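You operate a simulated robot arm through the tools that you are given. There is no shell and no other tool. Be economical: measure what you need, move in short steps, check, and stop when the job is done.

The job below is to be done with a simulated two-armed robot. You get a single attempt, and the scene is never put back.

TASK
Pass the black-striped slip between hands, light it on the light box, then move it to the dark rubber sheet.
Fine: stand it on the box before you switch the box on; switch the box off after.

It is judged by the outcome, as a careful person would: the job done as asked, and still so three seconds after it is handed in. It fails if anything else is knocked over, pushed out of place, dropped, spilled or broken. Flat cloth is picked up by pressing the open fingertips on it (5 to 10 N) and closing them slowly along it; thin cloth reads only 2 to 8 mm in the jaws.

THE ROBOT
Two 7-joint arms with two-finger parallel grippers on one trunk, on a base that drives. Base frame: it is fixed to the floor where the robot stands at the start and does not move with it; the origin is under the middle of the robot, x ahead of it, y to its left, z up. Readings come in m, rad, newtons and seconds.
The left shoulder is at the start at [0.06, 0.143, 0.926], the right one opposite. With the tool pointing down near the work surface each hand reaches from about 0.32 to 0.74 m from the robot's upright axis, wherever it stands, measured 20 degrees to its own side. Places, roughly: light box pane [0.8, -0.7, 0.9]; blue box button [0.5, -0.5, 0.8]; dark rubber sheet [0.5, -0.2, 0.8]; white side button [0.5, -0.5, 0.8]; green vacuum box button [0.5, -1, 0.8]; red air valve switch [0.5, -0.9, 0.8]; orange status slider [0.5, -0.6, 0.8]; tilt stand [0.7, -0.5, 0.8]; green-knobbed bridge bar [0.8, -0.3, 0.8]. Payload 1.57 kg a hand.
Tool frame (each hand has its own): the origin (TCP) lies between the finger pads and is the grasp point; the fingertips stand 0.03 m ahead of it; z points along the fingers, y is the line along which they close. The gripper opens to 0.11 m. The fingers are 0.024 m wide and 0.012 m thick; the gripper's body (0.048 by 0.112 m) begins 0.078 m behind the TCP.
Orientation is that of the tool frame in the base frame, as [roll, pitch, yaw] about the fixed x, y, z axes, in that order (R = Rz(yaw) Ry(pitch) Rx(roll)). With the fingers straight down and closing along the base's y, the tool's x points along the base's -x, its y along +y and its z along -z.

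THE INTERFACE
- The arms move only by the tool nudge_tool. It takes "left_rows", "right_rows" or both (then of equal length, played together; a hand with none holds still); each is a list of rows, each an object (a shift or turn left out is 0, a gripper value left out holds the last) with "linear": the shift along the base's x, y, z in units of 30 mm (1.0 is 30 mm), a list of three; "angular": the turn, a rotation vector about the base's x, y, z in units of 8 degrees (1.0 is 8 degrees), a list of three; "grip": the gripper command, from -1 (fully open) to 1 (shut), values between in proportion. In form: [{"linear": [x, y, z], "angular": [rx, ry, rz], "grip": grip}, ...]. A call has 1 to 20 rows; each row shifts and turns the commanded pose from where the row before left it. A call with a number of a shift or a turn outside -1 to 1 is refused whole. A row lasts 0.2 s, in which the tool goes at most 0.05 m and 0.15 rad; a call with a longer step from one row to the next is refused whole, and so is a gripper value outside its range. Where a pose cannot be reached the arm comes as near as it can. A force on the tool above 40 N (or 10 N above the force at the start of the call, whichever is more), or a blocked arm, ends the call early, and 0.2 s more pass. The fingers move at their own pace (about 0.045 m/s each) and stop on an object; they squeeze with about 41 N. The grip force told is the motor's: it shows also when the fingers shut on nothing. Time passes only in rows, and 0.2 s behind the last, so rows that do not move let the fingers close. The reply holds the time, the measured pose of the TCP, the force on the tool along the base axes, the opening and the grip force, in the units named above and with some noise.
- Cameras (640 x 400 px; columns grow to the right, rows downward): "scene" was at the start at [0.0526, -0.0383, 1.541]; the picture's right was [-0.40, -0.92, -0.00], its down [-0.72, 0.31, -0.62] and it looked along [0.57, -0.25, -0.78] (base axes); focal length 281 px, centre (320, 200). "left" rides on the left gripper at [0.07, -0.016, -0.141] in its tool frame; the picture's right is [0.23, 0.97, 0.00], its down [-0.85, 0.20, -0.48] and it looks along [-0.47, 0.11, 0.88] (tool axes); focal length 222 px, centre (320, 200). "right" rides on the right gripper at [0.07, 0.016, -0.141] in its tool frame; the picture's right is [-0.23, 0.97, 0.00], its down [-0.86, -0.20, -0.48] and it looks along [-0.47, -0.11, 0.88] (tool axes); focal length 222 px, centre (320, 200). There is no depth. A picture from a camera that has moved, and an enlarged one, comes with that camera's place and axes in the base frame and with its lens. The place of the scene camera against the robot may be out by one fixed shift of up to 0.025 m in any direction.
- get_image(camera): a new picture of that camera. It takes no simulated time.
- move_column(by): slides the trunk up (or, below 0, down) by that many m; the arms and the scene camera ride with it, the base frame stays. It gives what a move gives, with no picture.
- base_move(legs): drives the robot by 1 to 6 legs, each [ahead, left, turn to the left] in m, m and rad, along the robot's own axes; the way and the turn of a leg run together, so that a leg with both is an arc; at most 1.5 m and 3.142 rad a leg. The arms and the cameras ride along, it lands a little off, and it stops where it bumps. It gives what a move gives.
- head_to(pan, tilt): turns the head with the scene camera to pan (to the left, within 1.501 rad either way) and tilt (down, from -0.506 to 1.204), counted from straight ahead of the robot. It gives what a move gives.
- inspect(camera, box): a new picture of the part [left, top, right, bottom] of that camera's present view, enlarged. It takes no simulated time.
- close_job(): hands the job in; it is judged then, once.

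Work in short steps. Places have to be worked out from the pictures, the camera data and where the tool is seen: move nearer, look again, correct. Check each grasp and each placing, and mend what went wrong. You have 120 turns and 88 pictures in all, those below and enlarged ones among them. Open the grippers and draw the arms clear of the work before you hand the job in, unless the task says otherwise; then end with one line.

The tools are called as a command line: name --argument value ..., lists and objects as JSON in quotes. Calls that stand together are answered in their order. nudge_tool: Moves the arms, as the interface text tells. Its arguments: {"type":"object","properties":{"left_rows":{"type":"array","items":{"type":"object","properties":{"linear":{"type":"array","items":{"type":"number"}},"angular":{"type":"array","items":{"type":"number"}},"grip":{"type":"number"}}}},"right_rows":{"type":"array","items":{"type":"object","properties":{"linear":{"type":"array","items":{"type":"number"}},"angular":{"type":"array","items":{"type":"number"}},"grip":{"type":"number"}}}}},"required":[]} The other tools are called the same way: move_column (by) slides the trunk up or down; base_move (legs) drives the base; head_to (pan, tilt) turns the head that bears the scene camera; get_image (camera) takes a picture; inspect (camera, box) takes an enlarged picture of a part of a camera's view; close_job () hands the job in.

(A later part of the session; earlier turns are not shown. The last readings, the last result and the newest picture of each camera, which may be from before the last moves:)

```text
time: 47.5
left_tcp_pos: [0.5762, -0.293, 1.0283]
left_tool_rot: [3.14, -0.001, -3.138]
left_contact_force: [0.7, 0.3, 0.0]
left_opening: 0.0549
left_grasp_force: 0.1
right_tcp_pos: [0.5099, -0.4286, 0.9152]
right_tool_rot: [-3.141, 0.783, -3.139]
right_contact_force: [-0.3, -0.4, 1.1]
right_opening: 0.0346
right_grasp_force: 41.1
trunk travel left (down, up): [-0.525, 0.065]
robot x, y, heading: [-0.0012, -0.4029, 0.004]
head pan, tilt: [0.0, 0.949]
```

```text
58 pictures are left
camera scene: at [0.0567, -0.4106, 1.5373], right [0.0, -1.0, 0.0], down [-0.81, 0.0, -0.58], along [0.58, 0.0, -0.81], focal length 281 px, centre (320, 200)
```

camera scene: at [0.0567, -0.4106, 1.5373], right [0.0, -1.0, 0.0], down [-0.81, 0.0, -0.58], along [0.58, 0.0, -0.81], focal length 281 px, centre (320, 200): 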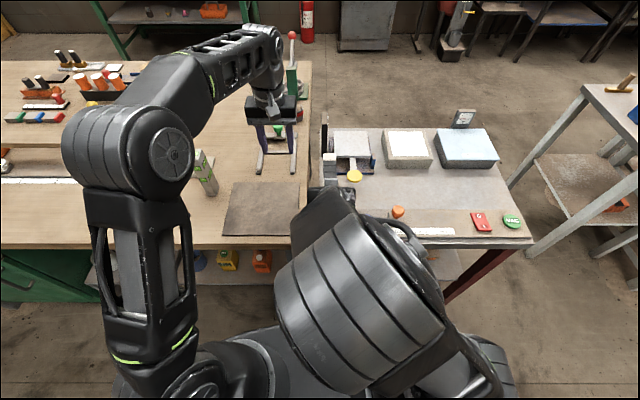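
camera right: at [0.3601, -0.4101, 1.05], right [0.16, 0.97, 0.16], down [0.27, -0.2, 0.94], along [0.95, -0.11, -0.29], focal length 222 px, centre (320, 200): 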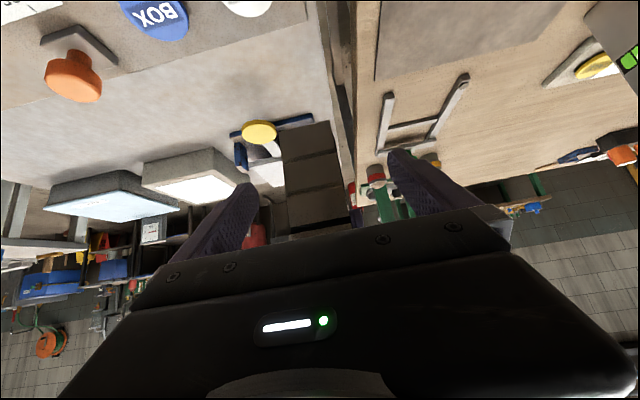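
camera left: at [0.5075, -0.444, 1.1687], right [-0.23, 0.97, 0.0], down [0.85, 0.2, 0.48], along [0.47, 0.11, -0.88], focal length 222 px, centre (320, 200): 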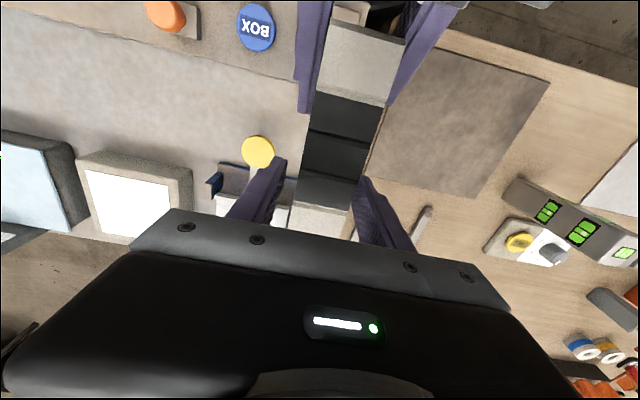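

Clear. I park the left hand back, raise the right again, then drive 0.12 m to the right.

nudge_tool --right_rows '[{"linear": [0, 0, 0.7]}, {"linear": [0, 0, 0.7]}, {"linear": [0, 0, 0.7]}, {"linear": [0, 0, 0.7]}, {"linear": [0, 0, 0.5]}, {"linear": [0, -0.5, 0]}, {"linear": [0, -0.5, 0]}, {}]' --left_rows '[{"linear": [0, 0.8, 0]}, {"linear": [-0.5, 0.8, 0]}, {"linear": [-0.8, 0.8, 0.3]}, {"linear": [-0.8, 0.8, 0.3]}, {"linear": [-0.8, 0.8, 0.3]}, {"linear": [-0.8, 0.8, 0.3]}, {"linear": [-0.8, 0.8, 0]}, {}]'

base_move --legs '[[0, -0.12, 0]]'

head_to --pan -0.35 --tilt 0.85

get_image --camera "right"

get_image --camera "scene"

```text
time: 49.3
left_tcp_pos: [0.4416, -0.1232, 1.0641]
left_tool_rot: [3.141, -0.002, -3.138]
left_contact_force: [-0.5, 0.8, -0.4]
left_opening: 0.0548
left_grasp_force: 0.0
right_tcp_pos: [0.5072, -0.458, 1.0166]
right_tool_rot: [-3.14, 0.782, -3.138]
right_contact_force: [0.0, 0.3, -2.3]
right_opening: 0.0348
right_grasp_force: 41.4
trunk travel left (down, up): [-0.525, 0.065]
robot x, y, heading: [-0.0014, -0.4003, 0.003]
head pan, tilt: [0.0, 0.949]
```

```text
time: 50.5
left_tcp_pos: [0.4418, -0.2443, 1.065]
left_tool_rot: [3.14, 0.0, -3.138]
left_contact_force: [-0.2, -0.5, -0.2]
left_opening: 0.055
left_grasp_force: 0.0
right_tcp_pos: [0.5089, -0.5779, 1.0166]
right_tool_rot: [-3.141, 0.784, -3.14]
right_contact_force: [0.0, -0.3, -1.8]
right_opening: 0.0349
right_grasp_force: 41.0
trunk travel left (down, up): [-0.525, 0.065]
robot x, y, heading: [-0.0008, -0.5236, 0.001]
head pan, tilt: [0.0, 0.949]
```

```text
time: 51.4
left_tcp_pos: [0.4411, -0.2433, 1.0646]
left_tool_rot: [-3.141, -0.001, -3.137]
left_contact_force: [0.0, 0.0, -0.2]
left_opening: 0.055
left_grasp_force: 0.0
right_tcp_pos: [0.5087, -0.5768, 1.0168]
right_tool_rot: [-3.139, 0.784, -3.14]
right_contact_force: [0.7, 0.9, -2.7]
right_opening: 0.0345
right_grasp_force: 41.0
trunk travel left (down, up): [-0.525, 0.065]
robot x, y, heading: [0.0037, -0.5203, 0.002]
head pan, tilt: [-0.351, 0.85]
```

```text
57 pictures are left
camera right: at [0.3596, -0.5604, 1.0687], right [0.16, 0.97, 0.16], down [0.27, -0.2, 0.94], along [0.95, -0.11, -0.29], focal length 222 px, centre (320, 200)
```

right: 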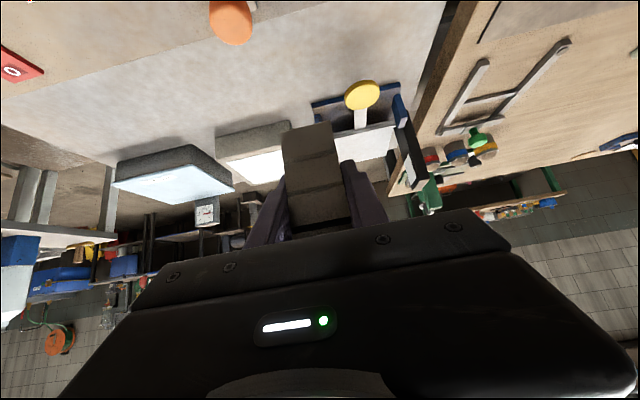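

```text
56 pictures are left
camera scene: at [0.0575, -0.5568, 1.5448], right [-0.34, -0.94, 0.0], down [-0.71, 0.26, -0.66], along [0.62, -0.23, -0.75], focal length 281 px, centre (320, 200)
```

scene: 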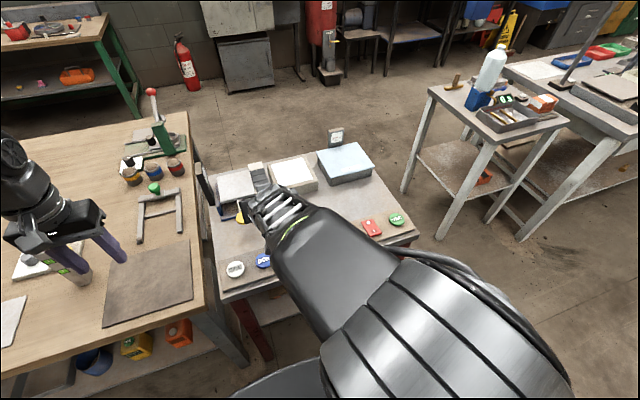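

I zoom on the light box in both views to fix its place and height.

inspect --camera "scene" --box '[200, 120, 400, 245]'

inspect --camera "right" --box '[100, 80, 420, 280]'

```text
3.20 times, centred on (300, 182) of scene
camera zoom: at [0.0575, -0.5568, 1.5448], right [-0.34, -0.94, 0.0], down [-0.71, 0.26, -0.66], along [0.62, -0.23, -0.75], focal length 900 px, centre (384, 256)
```

zoom: 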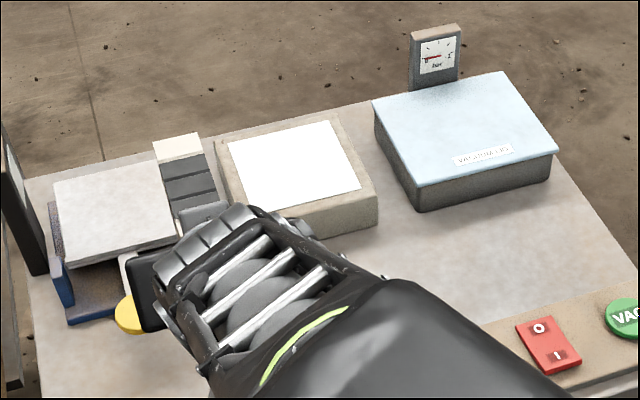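

```text
2.00 times, centred on (260, 180) of right
camera zoom: at [0.3596, -0.5604, 1.0687], right [0.16, 0.97, 0.16], down [0.27, -0.2, 0.94], along [0.95, -0.11, -0.29], focal length 444 px, centre (440, 240)
```

zoom: 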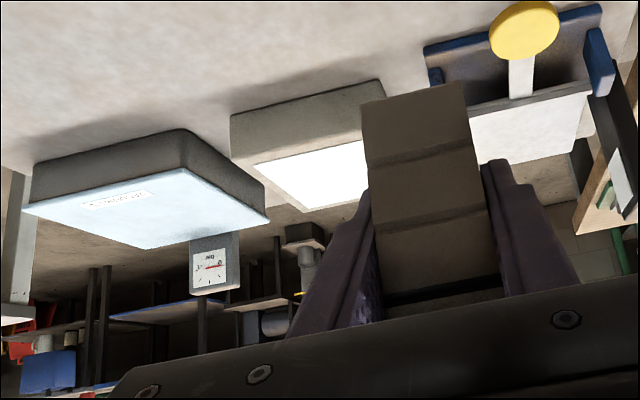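

The pane spans about x 0.713–0.83, y −0.765…−0.642, top z ≈ 0.85 (both cameras agree after correcting the scene shift). I move the block above it.

nudge_tool --right_rows '[{"linear": [0.83, -0.47, 0]}, {"linear": [0.83, -0.47, 0]}, {"linear": [0.83, -0.47, 0]}, {"linear": [0.83, -0.47, -0.1]}, {"linear": [0.83, -0.47, -0.2]}, {"linear": [0.83, -0.47, -0.2]}, {"linear": [0.83, -0.47, -0.2]}, {"linear": [0.83, -0.47, -0.2]}, {"linear": [0.83, -0.44, -0.2]}, {}, {}]'

```text
time: 53.8
left_tcp_pos: [0.4416, -0.2444, 1.0647]
left_tool_rot: [3.141, -0.001, -3.138]
left_contact_force: [0.3, 0.8, 0.1]
left_opening: 0.055
left_grasp_force: 0.0
right_tcp_pos: [0.7325, -0.7035, 0.9825]
right_tool_rot: [-3.136, 0.785, -3.139]
right_contact_force: [0.7, 0.4, -3.0]
right_opening: 0.0351
right_grasp_force: 40.7
trunk travel left (down, up): [-0.525, 0.065]
robot x, y, heading: [-0.0021, -0.5233, 0.001]
head pan, tilt: [-0.351, 0.85]
```

Reached. I check from above and from the wrist before lowering.

inspect --camera "scene" --box '[220, 100, 420, 225]'

get_image --camera "right"

```text
3.20 times, centred on (320, 162) of scene
camera zoom: at [0.058, -0.5566, 1.5448], right [-0.34, -0.94, 0.0], down [-0.71, 0.26, -0.66], along [0.62, -0.23, -0.75], focal length 900 px, centre (320, 320)
```

zoom: 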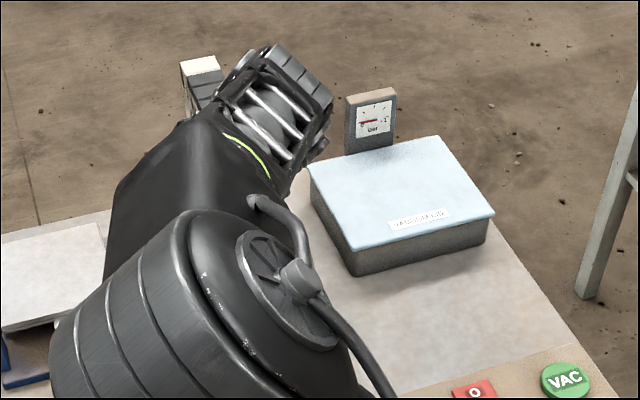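

```text
52 pictures are left
camera right: at [0.5845, -0.6856, 1.0345], right [0.16, 0.97, 0.16], down [0.27, -0.2, 0.94], along [0.95, -0.11, -0.29], focal length 222 px, centre (320, 200)
```

right: 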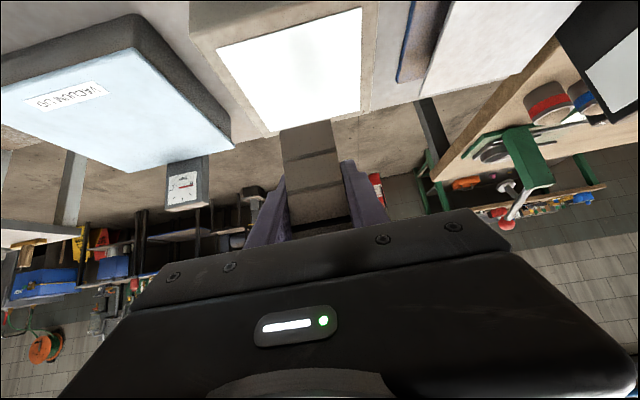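

Pane centre confirmed at [0.7715, −0.703]; the block is right above. I lower it, first to just above contact, then in small steps.

nudge_tool --right_rows '[{"linear": [0.1, 0, -0.6]}, {"linear": [0, 0, -0.6]}, {"linear": [0, 0, -0.6]}, {"linear": [0, 0, -0.6]}, {"linear": [0, 0, -0.1]}, {}]'

get_image --camera "right"

```text
time: 55.2
left_tcp_pos: [0.4423, -0.242, 1.0656]
left_tool_rot: [3.14, 0.0, -3.137]
left_contact_force: [0.8, 0.5, -0.3]
left_opening: 0.0552
left_grasp_force: 0.1
right_tcp_pos: [0.7308, -0.7003, 0.9115]
right_tool_rot: [-3.141, 0.784, -3.141]
right_contact_force: [-0.3, 0.4, -2.5]
right_opening: 0.0346
right_grasp_force: 41.1
right hand out of reach, approached as far as the arm can: row 4
trunk travel left (down, up): [-0.525, 0.065]
robot x, y, heading: [0.0037, -0.5231, 0.004]
head pan, tilt: [-0.351, 0.85]
```

```text
51 pictures are left
camera right: at [0.5809, -0.6819, 0.964], right [0.16, 0.97, 0.16], down [0.27, -0.2, 0.94], along [0.95, -0.11, -0.29], focal length 222 px, centre (320, 200)
```

right: 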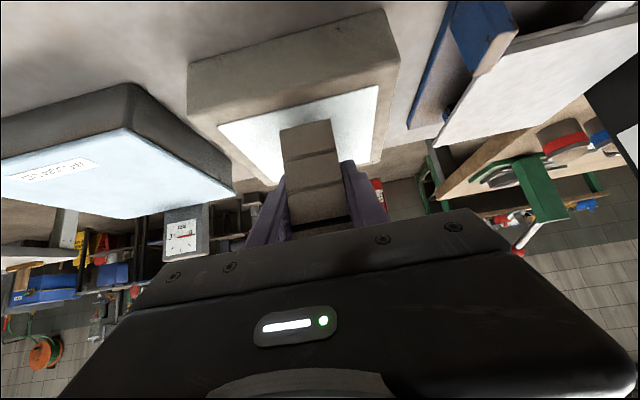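

Near the reach limit; I lift slightly and drive 0.05 m ahead, then continue.

nudge_tool --right_rows '[{"linear": [-0.4, 0, 0.5]}, {"linear": [-0.4, 0, 0.5]}, {"linear": [-0.4, 0, 0.5]}, {}]'

base_move --legs '[[0.05, 0, 0]]'

```text
time: 56.2
left_tcp_pos: [0.4431, -0.2437, 1.0649]
left_tool_rot: [-3.141, 0.002, -3.137]
left_contact_force: [-0.3, -0.3, 0.6]
left_opening: 0.0549
left_grasp_force: 0.1
right_tcp_pos: [0.6931, -0.6994, 0.9581]
right_tool_rot: [-3.14, 0.784, -3.14]
right_contact_force: [-0.3, 0.5, -1.9]
right_opening: 0.0347
right_grasp_force: 41.1
trunk travel left (down, up): [-0.525, 0.065]
robot x, y, heading: [-0.0009, -0.5252, 0.0]
head pan, tilt: [-0.351, 0.85]
```

```text
time: 57.1
left_tcp_pos: [0.4931, -0.2435, 1.0632]
left_tool_rot: [-3.14, -0.001, -3.138]
left_contact_force: [0.1, 0.7, -0.4]
left_opening: 0.055
left_grasp_force: 0.0
right_tcp_pos: [0.7438, -0.6997, 0.9572]
right_tool_rot: [-3.141, 0.782, -3.138]
right_contact_force: [-0.8, 0.0, -2.4]
right_opening: 0.0347
right_grasp_force: 41.3
trunk travel left (down, up): [-0.525, 0.065]
robot x, y, heading: [0.0527, -0.5261, -0.002]
head pan, tilt: [-0.351, 0.85]
```

Now I come to just above the pane.

nudge_tool --right_rows '[{"linear": [-0.28, -0.11, -0.6]}, {"linear": [0, 0, -0.6]}, {"linear": [0, 0, -0.5]}, {"linear": [0, 0, -0.1]}, {"linear": [0, 0, -0.07]}, {}]'

inspect --camera "right" --box '[180, 60, 420, 240]'

```text
time: 58.5
left_tcp_pos: [0.4926, -0.2437, 1.0649]
left_tool_rot: [-3.142, 0.0, -3.138]
left_contact_force: [-0.8, 0.0, 0.1]
left_opening: 0.0549
left_grasp_force: 0.1
right_tcp_pos: [0.7344, -0.7013, 0.9021]
right_tool_rot: [-3.141, 0.784, -3.138]
right_contact_force: [0.3, -0.6, -2.2]
right_opening: 0.0348
right_grasp_force: 41.0
trunk travel left (down, up): [-0.525, 0.065]
robot x, y, heading: [0.0505, -0.5203, 0.005]
head pan, tilt: [-0.351, 0.85]
```

```text
2.22 times, centred on (300, 150) of right
camera zoom: at [0.5859, -0.6852, 0.9532], right [0.16, 0.97, 0.16], down [0.27, -0.2, 0.94], along [0.95, -0.11, -0.29], focal length 494 px, centre (364, 311)
```

zoom: 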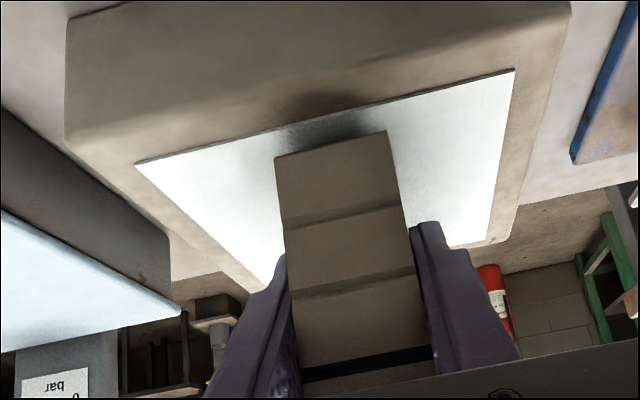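

About 1 cm above. I step down slowly, reading the force.

nudge_tool --right_rows '[{"linear": [0, 0, -0.07]}, {"linear": [0, 0, -0.07]}, {"linear": [0, 0, -0.07]}, {}]'

```text
time: 59.5
left_tcp_pos: [0.4914, -0.2432, 1.0652]
left_tool_rot: [3.141, 0.001, -3.137]
left_contact_force: [0.2, 0.1, 0.1]
left_opening: 0.0549
left_grasp_force: 0.2
right_tcp_pos: [0.7342, -0.7019, 0.895]
right_tool_rot: [-3.138, 0.784, -3.141]
right_contact_force: [-0.1, 1.0, -2.8]
right_opening: 0.0347
right_grasp_force: 40.9
trunk travel left (down, up): [-0.525, 0.065]
robot x, y, heading: [0.0494, -0.5217, -0.001]
head pan, tilt: [-0.351, 0.85]
```

nudge_tool --right_rows '[{"linear": [0, 0, -0.05]}, {"linear": [0, 0, -0.05]}, {}]'

inspect --camera "right" --box '[180, 60, 420, 240]'

```text
time: 60.3
left_tcp_pos: [0.4918, -0.2435, 1.0655]
left_tool_rot: [-3.14, 0.0, -3.138]
left_contact_force: [0.0, -0.7, 1.0]
left_opening: 0.0549
left_grasp_force: 0.1
right_tcp_pos: [0.7349, -0.7018, 0.8934]
right_tool_rot: [-3.141, 0.787, -3.139]
right_contact_force: [0.4, 0.4, 8.5]
right_opening: 0.0345
right_grasp_force: 40.6
trunk travel left (down, up): [-0.525, 0.065]
robot x, y, heading: [0.0507, -0.5211, 0.004]
head pan, tilt: [-0.351, 0.85]
```

```text
2.22 times, centred on (300, 150) of right
camera zoom: at [0.5856, -0.6847, 0.9456], right [0.16, 0.97, 0.16], down [0.26, -0.2, 0.94], along [0.95, -0.11, -0.29], focal length 494 px, centre (364, 311)
```

zoom: 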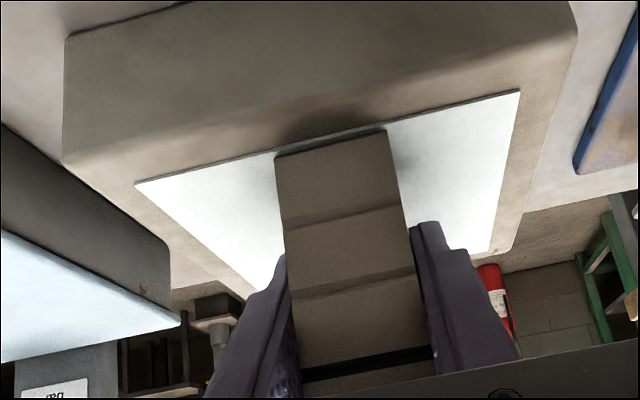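

Contact at 8.5 N: the block stands on the pane, centred. I open and back off along the tool axis.

nudge_tool --right_rows '[{"linear": [0, 0, 0.03], "grip": -0.3}, {}, {}, {}, {"linear": [-0.5, 0, 0.5]}, {"linear": [-0.6, 0, 0.6]}, {"linear": [-0.6, 0, 0.6]}, {"linear": [-0.6, 0, 0.6]}, {"linear": [-0.6, 0, 0.6]}, {"linear": [-0.6, 0, 0.6]}, {}]'

get_image --camera "right"

```text
time: 62.7
left_tcp_pos: [0.4914, -0.2433, 1.0651]
left_tool_rot: [3.141, 0.0, -3.139]
left_contact_force: [0.6, 0.2, -1.3]
left_opening: 0.0549
left_grasp_force: 0.0
right_tcp_pos: [0.6303, -0.7026, 0.9977]
right_tool_rot: [-3.141, 0.783, -3.139]
right_contact_force: [0.0, -0.2, -1.3]
right_opening: 0.0716
right_grasp_force: 0.1
trunk travel left (down, up): [-0.525, 0.065]
robot x, y, heading: [0.0512, -0.5226, -0.001]
head pan, tilt: [-0.351, 0.85]
```

```text
48 pictures are left
camera right: at [0.4822, -0.6837, 1.05], right [0.16, 0.97, 0.16], down [0.27, -0.2, 0.94], along [0.95, -0.11, -0.29], focal length 222 px, centre (320, 200)
```

right: 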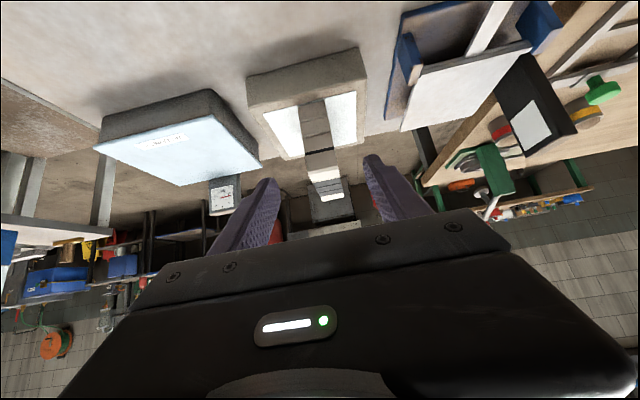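

The block stands alone on the pane. I draw the right hand aside and look at the button panel.

nudge_tool --right_rows '[{"linear": [-0.7, -0.3, 0.3]}, {"linear": [-0.7, -0.9, 0.3]}, {"linear": [-0.7, -0.9, 0.3]}, {"linear": [-0.5, -0.9, 0]}, {"linear": [0, -0.9, 0]}, {"linear": [0, -0.9, 0]}, {"linear": [0, -0.9, 0]}, {}]' --left_rows '[{"grip": 1}, {}, {}, {}, {}, {}, {}, {}]'

head_to --pan -0.1 --tilt 0.95

get_image --camera "scene"

get_image --camera "left"

```text
time: 64.5
left_tcp_pos: [0.4917, -0.2419, 1.0643]
left_tool_rot: [3.141, 0.0, -3.138]
left_contact_force: [-0.6, 0.6, 0.1]
left_opening: 0.0
left_grasp_force: 21.4
right_tcp_pos: [0.5519, -0.8735, 1.0258]
right_tool_rot: [-3.139, 0.784, -3.139]
right_contact_force: [0.3, -0.1, 0.7]
right_opening: 0.0713
right_grasp_force: 0.2
trunk travel left (down, up): [-0.525, 0.065]
robot x, y, heading: [0.0489, -0.5247, 0.002]
head pan, tilt: [-0.351, 0.85]
```

```text
time: 65.3
left_tcp_pos: [0.491, -0.2436, 1.0646]
left_tool_rot: [-3.14, 0.001, -3.138]
left_contact_force: [-1.1, 0.7, 0.7]
left_opening: 0.0
left_grasp_force: 21.2
right_tcp_pos: [0.5513, -0.8723, 1.026]
right_tool_rot: [-3.14, 0.783, -3.139]
right_contact_force: [0.0, -0.7, -0.6]
right_opening: 0.0714
right_grasp_force: 0.1
trunk travel left (down, up): [-0.525, 0.065]
robot x, y, heading: [0.0552, -0.5229, -0.004]
head pan, tilt: [-0.099, 0.949]
```

```text
47 pictures are left
camera scene: at [0.1064, -0.5371, 1.5373], right [-0.1, -1.0, 0.0], down [-0.81, 0.08, -0.58], along [0.58, -0.06, -0.81], focal length 281 px, centre (320, 200)
```

scene: 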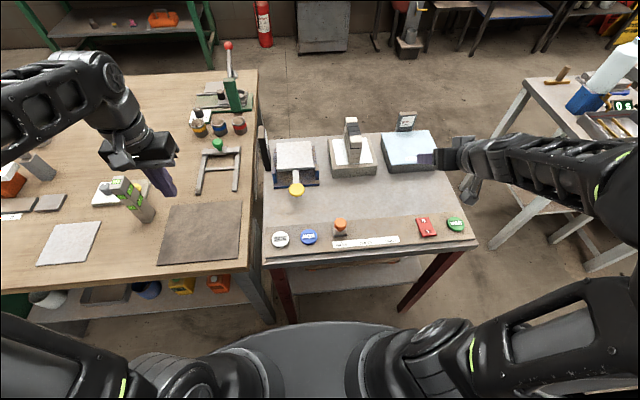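

```text
46 pictures are left
camera left: at [0.4221, -0.2602, 1.2051], right [-0.23, 0.97, 0.0], down [0.85, 0.2, 0.48], along [0.47, 0.11, -0.88], focal length 222 px, centre (320, 200)
```

left: 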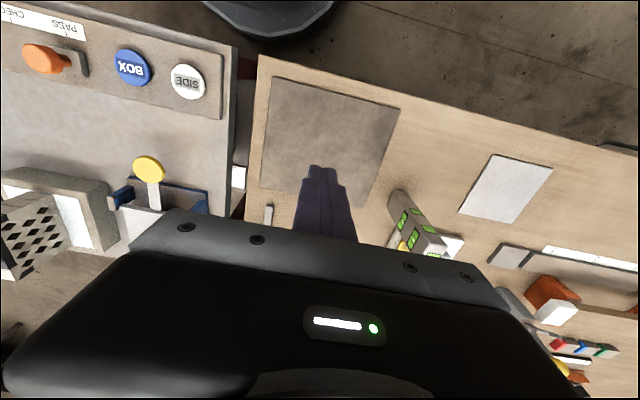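

BOX button is at about [0.473, −0.532]. I bring the closed left hand above it.

nudge_tool --left_rows '[{"linear": [-0.05, -0.9, 0]}, {"linear": [-0.05, -0.9, 0]}, {"linear": [-0.05, -0.9, 0]}, {"linear": [-0.05, -0.9, 0]}, {"linear": [-0.05, -0.9, 0]}, {"linear": [-0.05, -0.9, 0]}, {"linear": [-0.05, -0.9, 0]}, {"linear": [-0.05, -0.9, -0.5]}, {"linear": [-0.1, -0.9, -0.8]}, {"linear": [-0.1, -0.9, -0.8]}, {"linear": [0, -0.66, -0.8]}, {"linear": [0, 0, -0.8]}, {}]'

get_image --camera "left"

```text
time: 68.1
left_tcp_pos: [0.4723, -0.5357, 0.9519]
left_tool_rot: [3.141, -0.001, -3.138]
left_contact_force: [0.0, 0.8, -1.3]
left_opening: 0.0
left_grasp_force: 21.2
right_tcp_pos: [0.5522, -0.8728, 1.0254]
right_tool_rot: [-3.14, 0.784, -3.139]
right_contact_force: [-1.3, 0.7, 0.3]
right_opening: 0.0714
right_grasp_force: 0.1
trunk travel left (down, up): [-0.525, 0.065]
robot x, y, heading: [0.0498, -0.523, 0.004]
head pan, tilt: [-0.099, 0.949]
```

```text
45 pictures are left
camera left: at [0.4021, -0.5511, 1.0926], right [-0.23, 0.97, 0.0], down [0.85, 0.2, 0.48], along [0.47, 0.11, -0.88], focal length 222 px, centre (320, 200)
```

left: 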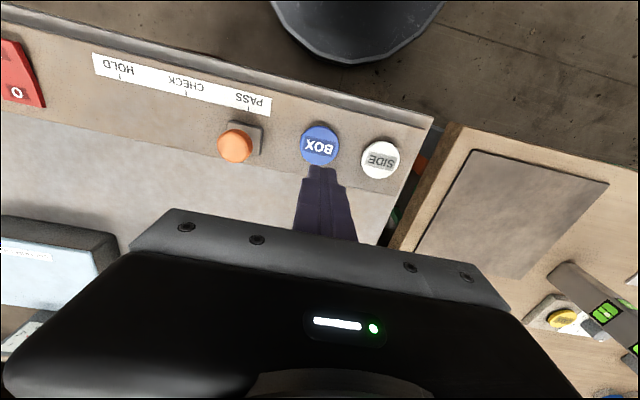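

Aligned over BOX. I descend to about 1 cm above, then press in small steps.

nudge_tool --left_rows '[{"linear": [0, 0, -0.7]}, {"linear": [0, 0, -0.7]}, {"linear": [0, 0, -0.7]}, {"linear": [0, 0, -0.3]}, {}]'

inspect --camera "left" --box '[220, 60, 460, 230]'

```text
time: 69.3
left_tcp_pos: [0.4724, -0.5345, 0.8826]
left_tool_rot: [-3.141, 0.001, -3.138]
left_contact_force: [-0.3, -1.1, 0.2]
left_opening: 0.0
left_grasp_force: 21.0
right_tcp_pos: [0.5509, -0.8725, 1.0252]
right_tool_rot: [-3.14, 0.784, -3.14]
right_contact_force: [-0.6, 0.6, -0.2]
right_opening: 0.0713
right_grasp_force: 0.0
trunk travel left (down, up): [-0.525, 0.065]
robot x, y, heading: [0.0527, -0.5241, -0.002]
head pan, tilt: [-0.099, 0.949]
```

```text
2.35 times, centred on (340, 145) of left
camera zoom: at [0.403, -0.5506, 1.022], right [-0.23, 0.97, 0.0], down [0.85, 0.2, 0.48], along [0.47, 0.11, -0.88], focal length 523 px, centre (273, 329)
```

zoom: 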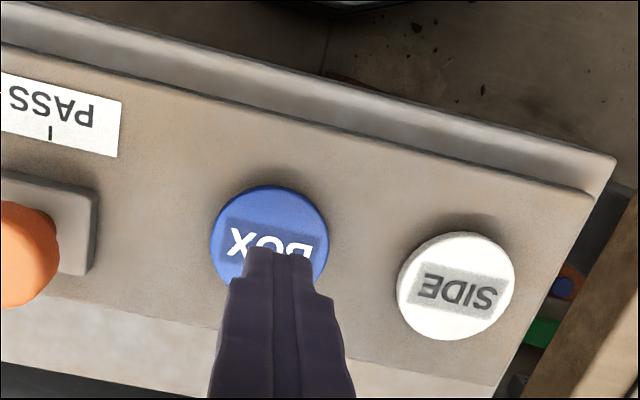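

nudge_tool --left_rows '[{"linear": [0, 0, -0.15]}, {"linear": [0, 0, -0.15]}, {"linear": [0, 0, -0.15]}, {"linear": [0, 0, -0.15]}, {}]'

```text
time: 70.5
left_tcp_pos: [0.4743, -0.5347, 0.8637]
left_tool_rot: [3.141, 0.0, -3.139]
left_contact_force: [-0.4, 0.1, 0.3]
left_opening: 0.0
left_grasp_force: 21.1
right_tcp_pos: [0.5527, -0.8727, 1.025]
right_tool_rot: [-3.139, 0.784, -3.141]
right_contact_force: [-0.5, 0.6, 0.8]
right_opening: 0.0714
right_grasp_force: 0.0
trunk travel left (down, up): [-0.525, 0.065]
robot x, y, heading: [0.0501, -0.5206, 0.0]
head pan, tilt: [-0.099, 0.949]
```

No contact yet (tip at about 0.834). I go on in 2 mm steps.

nudge_tool --left_rows '[{"linear": [0, 0, -0.07]}, {"linear": [0, 0, -0.07]}, {"linear": [0, 0, -0.07]}, {}]'

inspect --camera "left" --box '[220, 60, 460, 230]'

```text
time: 71.5
left_tcp_pos: [0.4731, -0.5333, 0.857]
left_tool_rot: [-3.141, 0.0, -3.137]
left_contact_force: [0.5, 0.1, -0.8]
left_opening: 0.0
left_grasp_force: 21.4
right_tcp_pos: [0.5519, -0.8733, 1.0256]
right_tool_rot: [-3.14, 0.783, -3.14]
right_contact_force: [-0.2, -1.1, -0.1]
right_opening: 0.0717
right_grasp_force: 0.2
trunk travel left (down, up): [-0.525, 0.065]
robot x, y, heading: [0.0522, -0.5223, 0.0]
head pan, tilt: [-0.099, 0.949]
```

```text
2.35 times, centred on (340, 145) of left
camera zoom: at [0.4041, -0.55, 0.9976], right [-0.23, 0.97, 0.0], down [0.85, 0.2, 0.48], along [0.47, 0.11, -0.88], focal length 523 px, centre (273, 329)
```

zoom: 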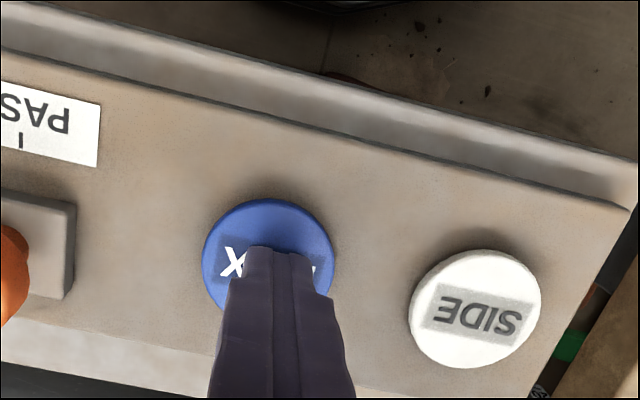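

nudge_tool --left_rows '[{"linear": [0, 0, -0.06]}, {"linear": [0, 0, -0.06]}, {"linear": [0, 0, -0.06]}, {}]'

```text
time: 72.5
left_tcp_pos: [0.4742, -0.5324, 0.8522]
left_tool_rot: [-3.138, 0.001, -3.137]
left_contact_force: [-0.5, -2.1, 2.2]
left_opening: 0.0
left_grasp_force: 21.0
right_tcp_pos: [0.5517, -0.8733, 1.0262]
right_tool_rot: [-3.139, 0.783, -3.14]
right_contact_force: [-0.1, 0.4, 0.0]
right_opening: 0.0717
right_grasp_force: 0.2
trunk travel left (down, up): [-0.525, 0.065]
robot x, y, heading: [0.0539, -0.5231, 0.0]
head pan, tilt: [-0.099, 0.949]
```

Contact starts (2 N). I press a little more.

nudge_tool --left_rows '[{"linear": [0, 0, -0.06]}, {"linear": [0, 0, -0.06]}, {}]'

get_image --camera "scene"

```text
time: 73.3
left_tcp_pos: [0.4744, -0.5329, 0.8493]
left_tool_rot: [-3.141, 0.002, -3.139]
left_contact_force: [0.3, 1.0, 10.9]
left_opening: 0.0003
left_grasp_force: 21.6
right_tcp_pos: [0.5508, -0.8734, 1.0273]
right_tool_rot: [-3.138, 0.787, -3.139]
right_contact_force: [-0.4, -0.1, -0.1]
right_opening: 0.0718
right_grasp_force: 0.2
trunk travel left (down, up): [-0.525, 0.065]
robot x, y, heading: [0.048, -0.5245, -0.0]
head pan, tilt: [-0.099, 0.949]
```

```text
42 pictures are left
camera scene: at [0.1055, -0.537, 1.5374], right [-0.1, -1.0, 0.0], down [-0.81, 0.08, -0.58], along [0.58, -0.06, -0.81], focal length 281 px, centre (320, 200)
```

scene: 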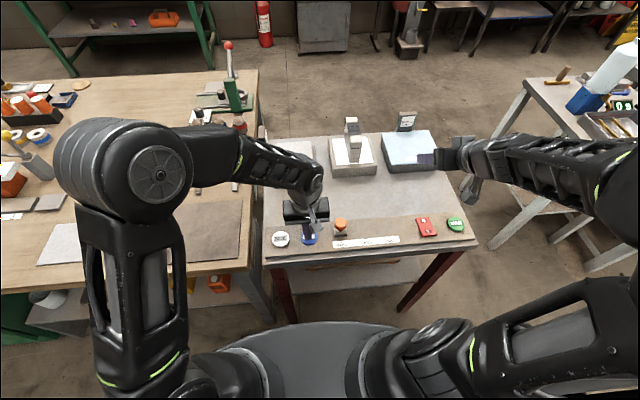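

10.9 N on the button; I check whether the box is lit.

inspect --camera "scene" --box '[310, 100, 450, 190]'

```text
4.44 times, centred on (380, 145) of scene
camera zoom: at [0.1055, -0.537, 1.5374], right [-0.1, -1.0, 0.0], down [-0.81, 0.08, -0.58], along [0.58, -0.06, -0.81], focal length 1249 px, centre (53, 444)
```

zoom: 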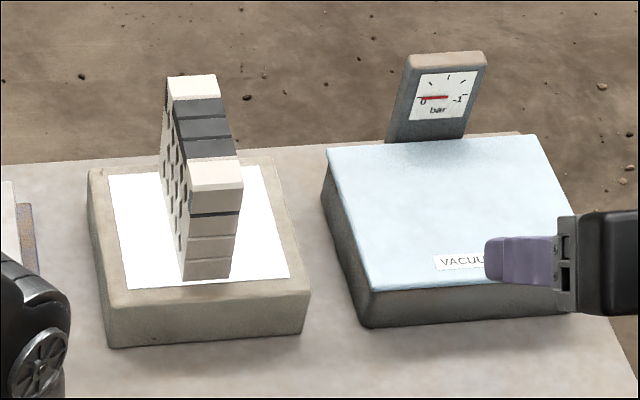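

Not evident yet. I press 2 mm further and look again.

nudge_tool --left_rows '[{"linear": [0, 0, -0.06]}, {}]'

inspect --camera "scene" --box '[310, 100, 450, 190]'

```text
time: 73.9
left_tcp_pos: [0.4744, -0.5327, 0.8479]
left_tool_rot: [-3.141, 0.002, -3.137]
left_contact_force: [1.2, 1.9, 17.4]
left_opening: 0.0
left_grasp_force: 21.2
right_tcp_pos: [0.552, -0.8728, 1.026]
right_tool_rot: [-3.14, 0.786, -3.139]
right_contact_force: [-0.5, 0.1, -0.9]
right_opening: 0.0713
right_grasp_force: 0.1
trunk travel left (down, up): [-0.525, 0.065]
robot x, y, heading: [0.051, -0.5194, 0.004]
head pan, tilt: [-0.099, 0.949]
```

```text
4.44 times, centred on (380, 145) of scene
camera zoom: at [0.1053, -0.5369, 1.5374], right [-0.1, -1.0, 0.0], down [-0.81, 0.08, -0.58], along [0.58, -0.06, -0.81], focal length 1249 px, centre (53, 444)
```

zoom: 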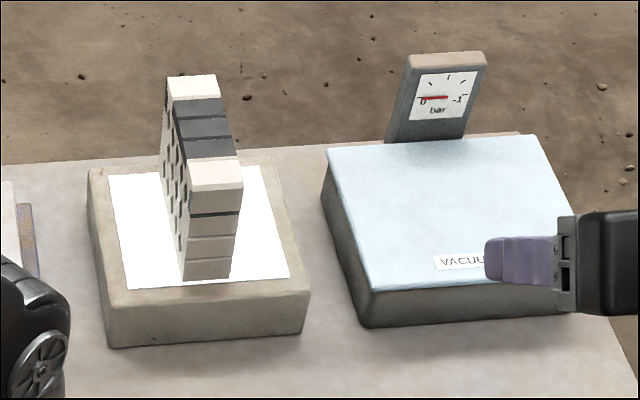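

I release the button upward and look at the pane through the right camera (shadow by the block would vanish if lit).

nudge_tool --left_rows '[{"linear": [0, 0, 0.3]}, {"linear": [0, 0, 0.7]}, {}]'

get_image --camera "right"

inspect --camera "scene" --box '[310, 100, 450, 190]'

```text
time: 74.7
left_tcp_pos: [0.4749, -0.5334, 0.8767]
left_tool_rot: [3.141, -0.002, -3.138]
left_contact_force: [0.0, 0.6, -0.8]
left_opening: 0.0
left_grasp_force: 21.2
right_tcp_pos: [0.5517, -0.8723, 1.0256]
right_tool_rot: [-3.14, 0.783, -3.141]
right_contact_force: [-0.3, 0.2, 0.7]
right_opening: 0.0716
right_grasp_force: 0.0
trunk travel left (down, up): [-0.525, 0.065]
robot x, y, heading: [0.0511, -0.5185, -0.002]
head pan, tilt: [-0.099, 0.949]
```

```text
39 pictures are left
camera right: at [0.4035, -0.8557, 1.0774], right [0.16, 0.97, 0.16], down [0.27, -0.2, 0.94], along [0.95, -0.11, -0.29], focal length 222 px, centre (320, 200)
```

right: 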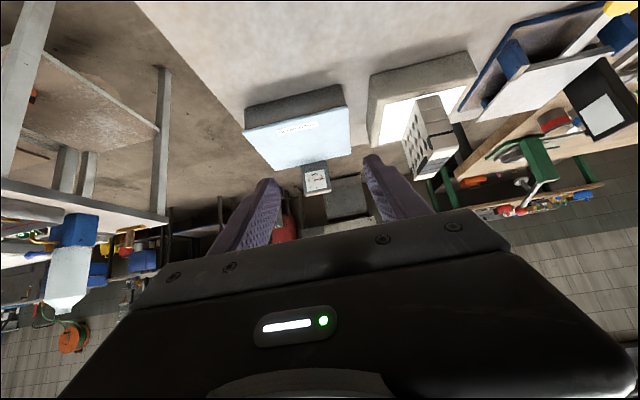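

```text
4.44 times, centred on (380, 145) of scene
camera zoom: at [0.1065, -0.5372, 1.5372], right [-0.1, -1.0, 0.0], down [-0.81, 0.08, -0.58], along [0.58, -0.06, -0.81], focal length 1249 px, centre (53, 444)
```

zoom: 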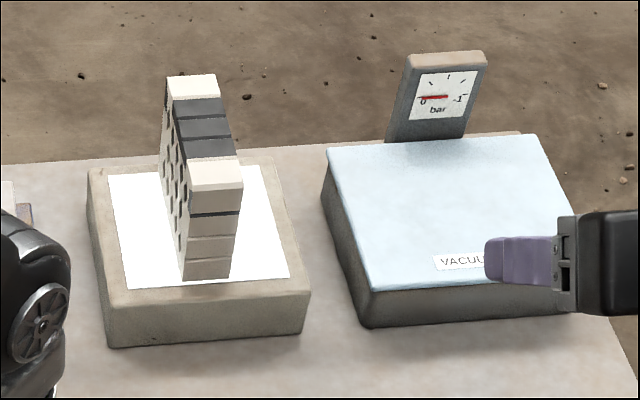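

inspect --camera "right" --box '[340, 50, 500, 190]'

```text
2.86 times, centred on (420, 120) of right
camera zoom: at [0.4035, -0.8557, 1.0774], right [0.16, 0.97, 0.16], down [0.27, -0.2, 0.94], along [0.95, -0.11, -0.29], focal length 635 px, centre (34, 429)
```

zoom: 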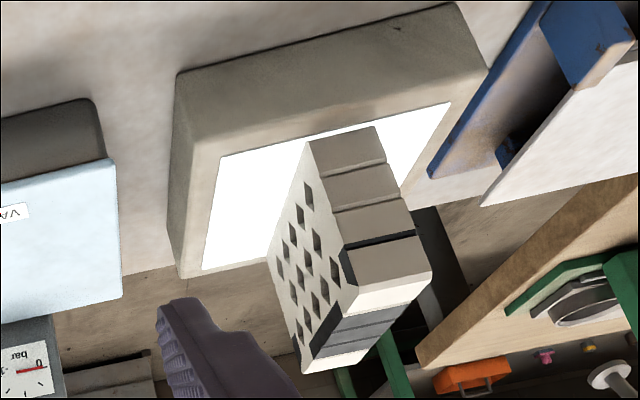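

I let it stay in this state for a few seconds, then press once more and compare the same view.

nudge_tool --left_rows '[{}, {}, {}, {}, {}, {}, {}, {}, {}, {}, {}, {}, {}, {}, {}, {}, {}, {}, {}, {}]'

nudge_tool --left_rows '[{"linear": [0, 0, -0.5]}, {"linear": [0, 0, -0.3]}, {"linear": [0, 0, -0.1]}, {"linear": [0, 0, -0.1]}, {}]'

inspect --camera "right" --box '[340, 50, 500, 190]'

```text
time: 78.9
left_tcp_pos: [0.4754, -0.5338, 0.8761]
left_tool_rot: [3.141, 0.0, -3.139]
left_contact_force: [0.5, -0.2, -0.2]
left_opening: 0.0
left_grasp_force: 21.3
right_tcp_pos: [0.552, -0.8733, 1.0256]
right_tool_rot: [-3.14, 0.785, -3.142]
right_contact_force: [0.1, 0.5, 1.0]
right_opening: 0.0715
right_grasp_force: 0.0
trunk travel left (down, up): [-0.525, 0.065]
robot x, y, heading: [0.0498, -0.5216, 0.001]
head pan, tilt: [-0.099, 0.949]
```

```text
time: 80.1
left_tcp_pos: [0.474, -0.5335, 0.8476]
left_tool_rot: [-3.139, 0.001, -3.139]
left_contact_force: [2.5, 1.1, 15.7]
left_opening: 0.0
left_grasp_force: 21.4
right_tcp_pos: [0.5511, -0.8733, 1.0256]
right_tool_rot: [-3.141, 0.787, -3.137]
right_contact_force: [-0.4, -0.1, 0.4]
right_opening: 0.0717
right_grasp_force: 0.0
trunk travel left (down, up): [-0.525, 0.065]
robot x, y, heading: [0.0518, -0.5204, -0.002]
head pan, tilt: [-0.099, 0.949]
```

```text
2.86 times, centred on (420, 120) of right
camera zoom: at [0.4029, -0.8555, 1.0779], right [0.16, 0.97, 0.16], down [0.27, -0.2, 0.94], along [0.95, -0.11, -0.29], focal length 635 px, centre (34, 429)
```

zoom: 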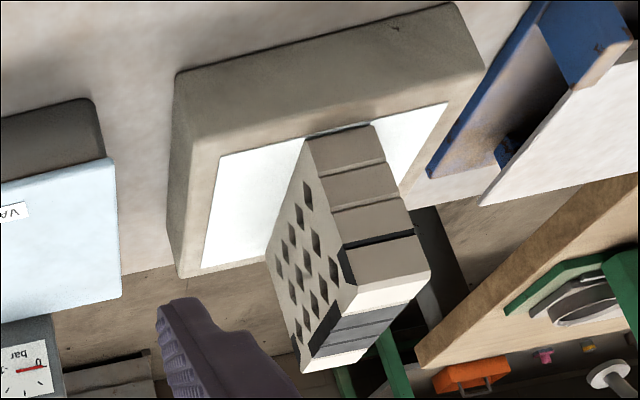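

The pane is now visibly shaded: it was on before and is off now. I release the button and withdraw the left hand.

nudge_tool --left_rows '[{"linear": [0, 0, 0.4]}, {"linear": [0, 0, 0.9]}, {"linear": [0, 0, 0.9]}, {"linear": [0, 0, 0.9]}, {"linear": [0, 0, 0.9]}, {"linear": [0, 0.5, 0.9]}, {"linear": [0, 0.9, 0.9]}, {"linear": [0, 0.9, 0.9]}, {"linear": [-0.1, 0.9, 0]}, {"linear": [-0.1, 0.9, 0]}, {"linear": [-0.1, 0.9, 0]}, {"linear": [-0.1, 0.9, 0]}, {"linear": [-0.1, 0.9, 0]}, {"linear": [-0.1, 0.9, 0]}, {"linear": [-0.1, 0.9, 0]}, {"linear": [-0.1, 0.9, 0]}, {}]'

inspect --camera "right" --box '[340, 50, 500, 190]'

```text
time: 83.7
left_tcp_pos: [0.4508, -0.2459, 1.0487]
left_tool_rot: [-3.14, 0.0, -3.139]
left_contact_force: [0.1, 0.9, -0.4]
left_opening: 0.0
left_grasp_force: 21.3
right_tcp_pos: [0.5522, -0.8731, 1.0255]
right_tool_rot: [-3.141, 0.783, -3.14]
right_contact_force: [-0.6, 0.6, 0.8]
right_opening: 0.0716
right_grasp_force: 0.1
trunk travel left (down, up): [-0.525, 0.065]
robot x, y, heading: [0.0494, -0.5209, -0.001]
head pan, tilt: [-0.099, 0.949]
```

```text
2.86 times, centred on (420, 120) of right
camera zoom: at [0.4035, -0.8558, 1.0774], right [0.16, 0.97, 0.16], down [0.27, -0.2, 0.94], along [0.95, -0.11, -0.29], focal length 635 px, centre (34, 429)
```

zoom: 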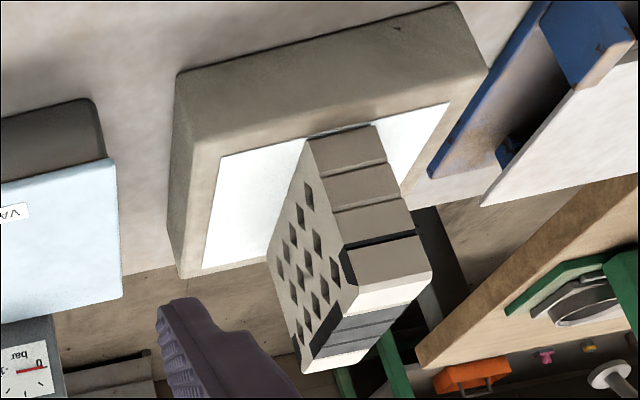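

Still off. I bring the right hand back to the pre-grasp point behind the block.

nudge_tool --right_rows '[{"linear": [0, 0.81, 0]}, {"linear": [0, 0.81, 0]}, {"linear": [0.2, 0.81, 0]}, {"linear": [0.5, 0.81, -0.1]}, {"linear": [0.6, 0.81, -0.2]}, {"linear": [0.6, 0.81, -0.3]}, {"linear": [0.6, 0.81, -0.3]}, {}, {}]'

get_image --camera "right"

```text
time: 85.7
left_tcp_pos: [0.4507, -0.246, 1.0491]
left_tool_rot: [3.141, -0.001, -3.139]
left_contact_force: [0.8, -0.3, -0.4]
left_opening: 0.0001
left_grasp_force: 20.7
right_tcp_pos: [0.6257, -0.7039, 0.9983]
right_tool_rot: [-3.139, 0.784, -3.14]
right_contact_force: [0.3, -0.6, 0.5]
right_opening: 0.0713
right_grasp_force: 0.0
trunk travel left (down, up): [-0.525, 0.065]
robot x, y, heading: [0.0495, -0.5239, 0.0]
head pan, tilt: [-0.099, 0.949]
```

```text
34 pictures are left
camera right: at [0.4768, -0.6866, 1.0512], right [0.16, 0.97, 0.16], down [0.27, -0.2, 0.94], along [0.95, -0.11, -0.29], focal length 222 px, centre (320, 200)
```

right: 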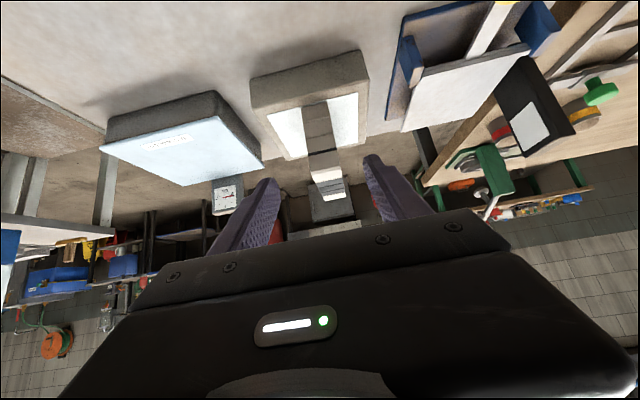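

Same view as when I let go. I go in along the tool axis to the former grip pose and close.

nudge_tool --right_rows '[{"linear": [0.52, 0.05, -0.5]}, {"linear": [0.52, 0, -0.5]}, {"linear": [0.52, 0, -0.5]}, {"linear": [0.52, 0, -0.5]}, {"linear": [0.52, 0, -0.5]}, {"linear": [0.52, 0, -0.5]}, {"linear": [0.5, 0, -0.44]}, {}]'

nudge_tool --right_rows '[{"grip": 1}, {}, {}, {}, {}, {}]'

```text
time: 87.5
left_tcp_pos: [0.4498, -0.2474, 1.0495]
left_tool_rot: [-3.141, 0.0, -3.137]
left_contact_force: [0.1, -0.5, 0.5]
left_opening: 0.0001
left_grasp_force: 21.5
right_tcp_pos: [0.7252, -0.7053, 0.9101]
right_tool_rot: [-3.14, 0.787, -3.14]
right_contact_force: [0.2, 0.3, 0.5]
right_opening: 0.0717
right_grasp_force: 0.0
right hand out of reach, approached as far as the arm can: row 3, 4
trunk travel left (down, up): [-0.525, 0.065]
robot x, y, heading: [0.0538, -0.5222, -0.0]
head pan, tilt: [-0.099, 0.949]
```

```text
time: 88.9
left_tcp_pos: [0.4498, -0.2456, 1.0478]
left_tool_rot: [3.141, 0.0, -3.138]
left_contact_force: [0.3, 0.0, 0.2]
left_opening: 0.0
left_grasp_force: 20.7
right_tcp_pos: [0.7254, -0.7038, 0.9098]
right_tool_rot: [-3.14, 0.784, -3.139]
right_contact_force: [0.2, 0.0, 0.8]
right_opening: 0.0348
right_grasp_force: 41.1
trunk travel left (down, up): [-0.525, 0.065]
robot x, y, heading: [0.046, -0.5227, 0.003]
head pan, tilt: [-0.099, 0.949]
```

The hand stopped a bit short of the earlier pose; I reopen and move the remaining 1–1.6 cm for a surer grip.

nudge_tool --right_rows '[{"grip": -0.3}, {}, {}, {"linear": [0.16, 0.03, -0.27]}, {"linear": [0.16, 0.03, -0.25]}, {}, {"grip": 1}, {}, {}, {}, {}, {}]'

```text
time: 91.5
left_tcp_pos: [0.4503, -0.2463, 1.0496]
left_tool_rot: [3.141, 0.002, -3.137]
left_contact_force: [-0.3, -1.4, 1.5]
left_opening: 0.0
left_grasp_force: 20.8
right_tcp_pos: [0.7354, -0.7024, 0.8941]
right_tool_rot: [3.142, 0.784, -3.14]
right_contact_force: [-0.1, -0.8, 0.0]
right_opening: 0.0348
right_grasp_force: 40.7
trunk travel left (down, up): [-0.525, 0.065]
robot x, y, heading: [0.0476, -0.521, 0.004]
head pan, tilt: [-0.099, 0.949]
```

Gripped at the earlier pose. I lift and draw back toward the robot.

nudge_tool --right_rows '[{"linear": [0, 0, 0.4]}, {"linear": [0, 0, 0.8]}, {"linear": [0, 0, 0.8]}, {"linear": [-0.5, 0, 0.8]}, {"linear": [-0.8, 0.3, 0.8]}, {"linear": [-0.8, 0.4, 0.4]}, {"linear": [-0.8, 0.4, 0]}, {"linear": [-0.8, 0.4, 0]}, {"linear": [-0.8, 0.4, 0]}, {"linear": [-0.8, 0.4, 0]}, {}]'

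get_image --camera "right"

get_image --camera "scene"

```text
time: 93.9
left_tcp_pos: [0.4502, -0.2479, 1.0476]
left_tool_rot: [-3.141, -0.003, -3.138]
left_contact_force: [0.4, 0.0, 0.7]
left_opening: 0.0002
left_grasp_force: 21.7
right_tcp_pos: [0.5757, -0.6325, 1.015]
right_tool_rot: [-3.139, 0.785, -3.139]
right_contact_force: [0.1, 0.1, -2.4]
right_opening: 0.0347
right_grasp_force: 41.0
trunk travel left (down, up): [-0.525, 0.065]
robot x, y, heading: [0.0498, -0.5201, 0.004]
head pan, tilt: [-0.099, 0.949]
```

```text
33 pictures are left
camera right: at [0.4275, -0.6154, 1.0661], right [0.16, 0.97, 0.16], down [0.27, -0.2, 0.94], along [0.95, -0.11, -0.29], focal length 222 px, centre (320, 200)
```

right: 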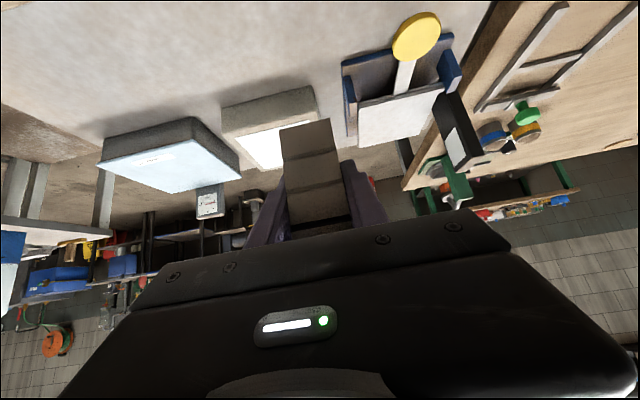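

```text
32 pictures are left
camera scene: at [0.107, -0.5373, 1.5372], right [-0.1, -1.0, 0.0], down [-0.81, 0.08, -0.58], along [0.58, -0.06, -0.81], focal length 281 px, centre (320, 200)
```

scene: 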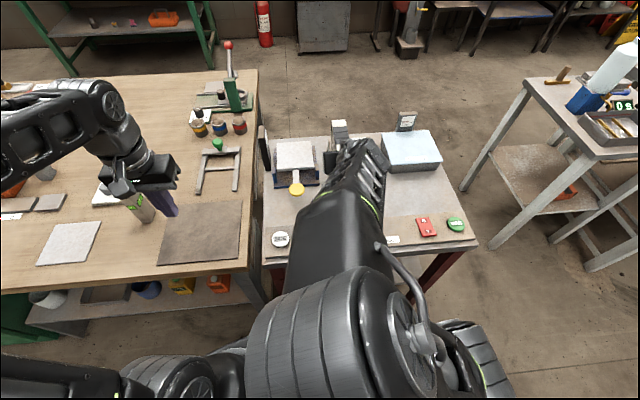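

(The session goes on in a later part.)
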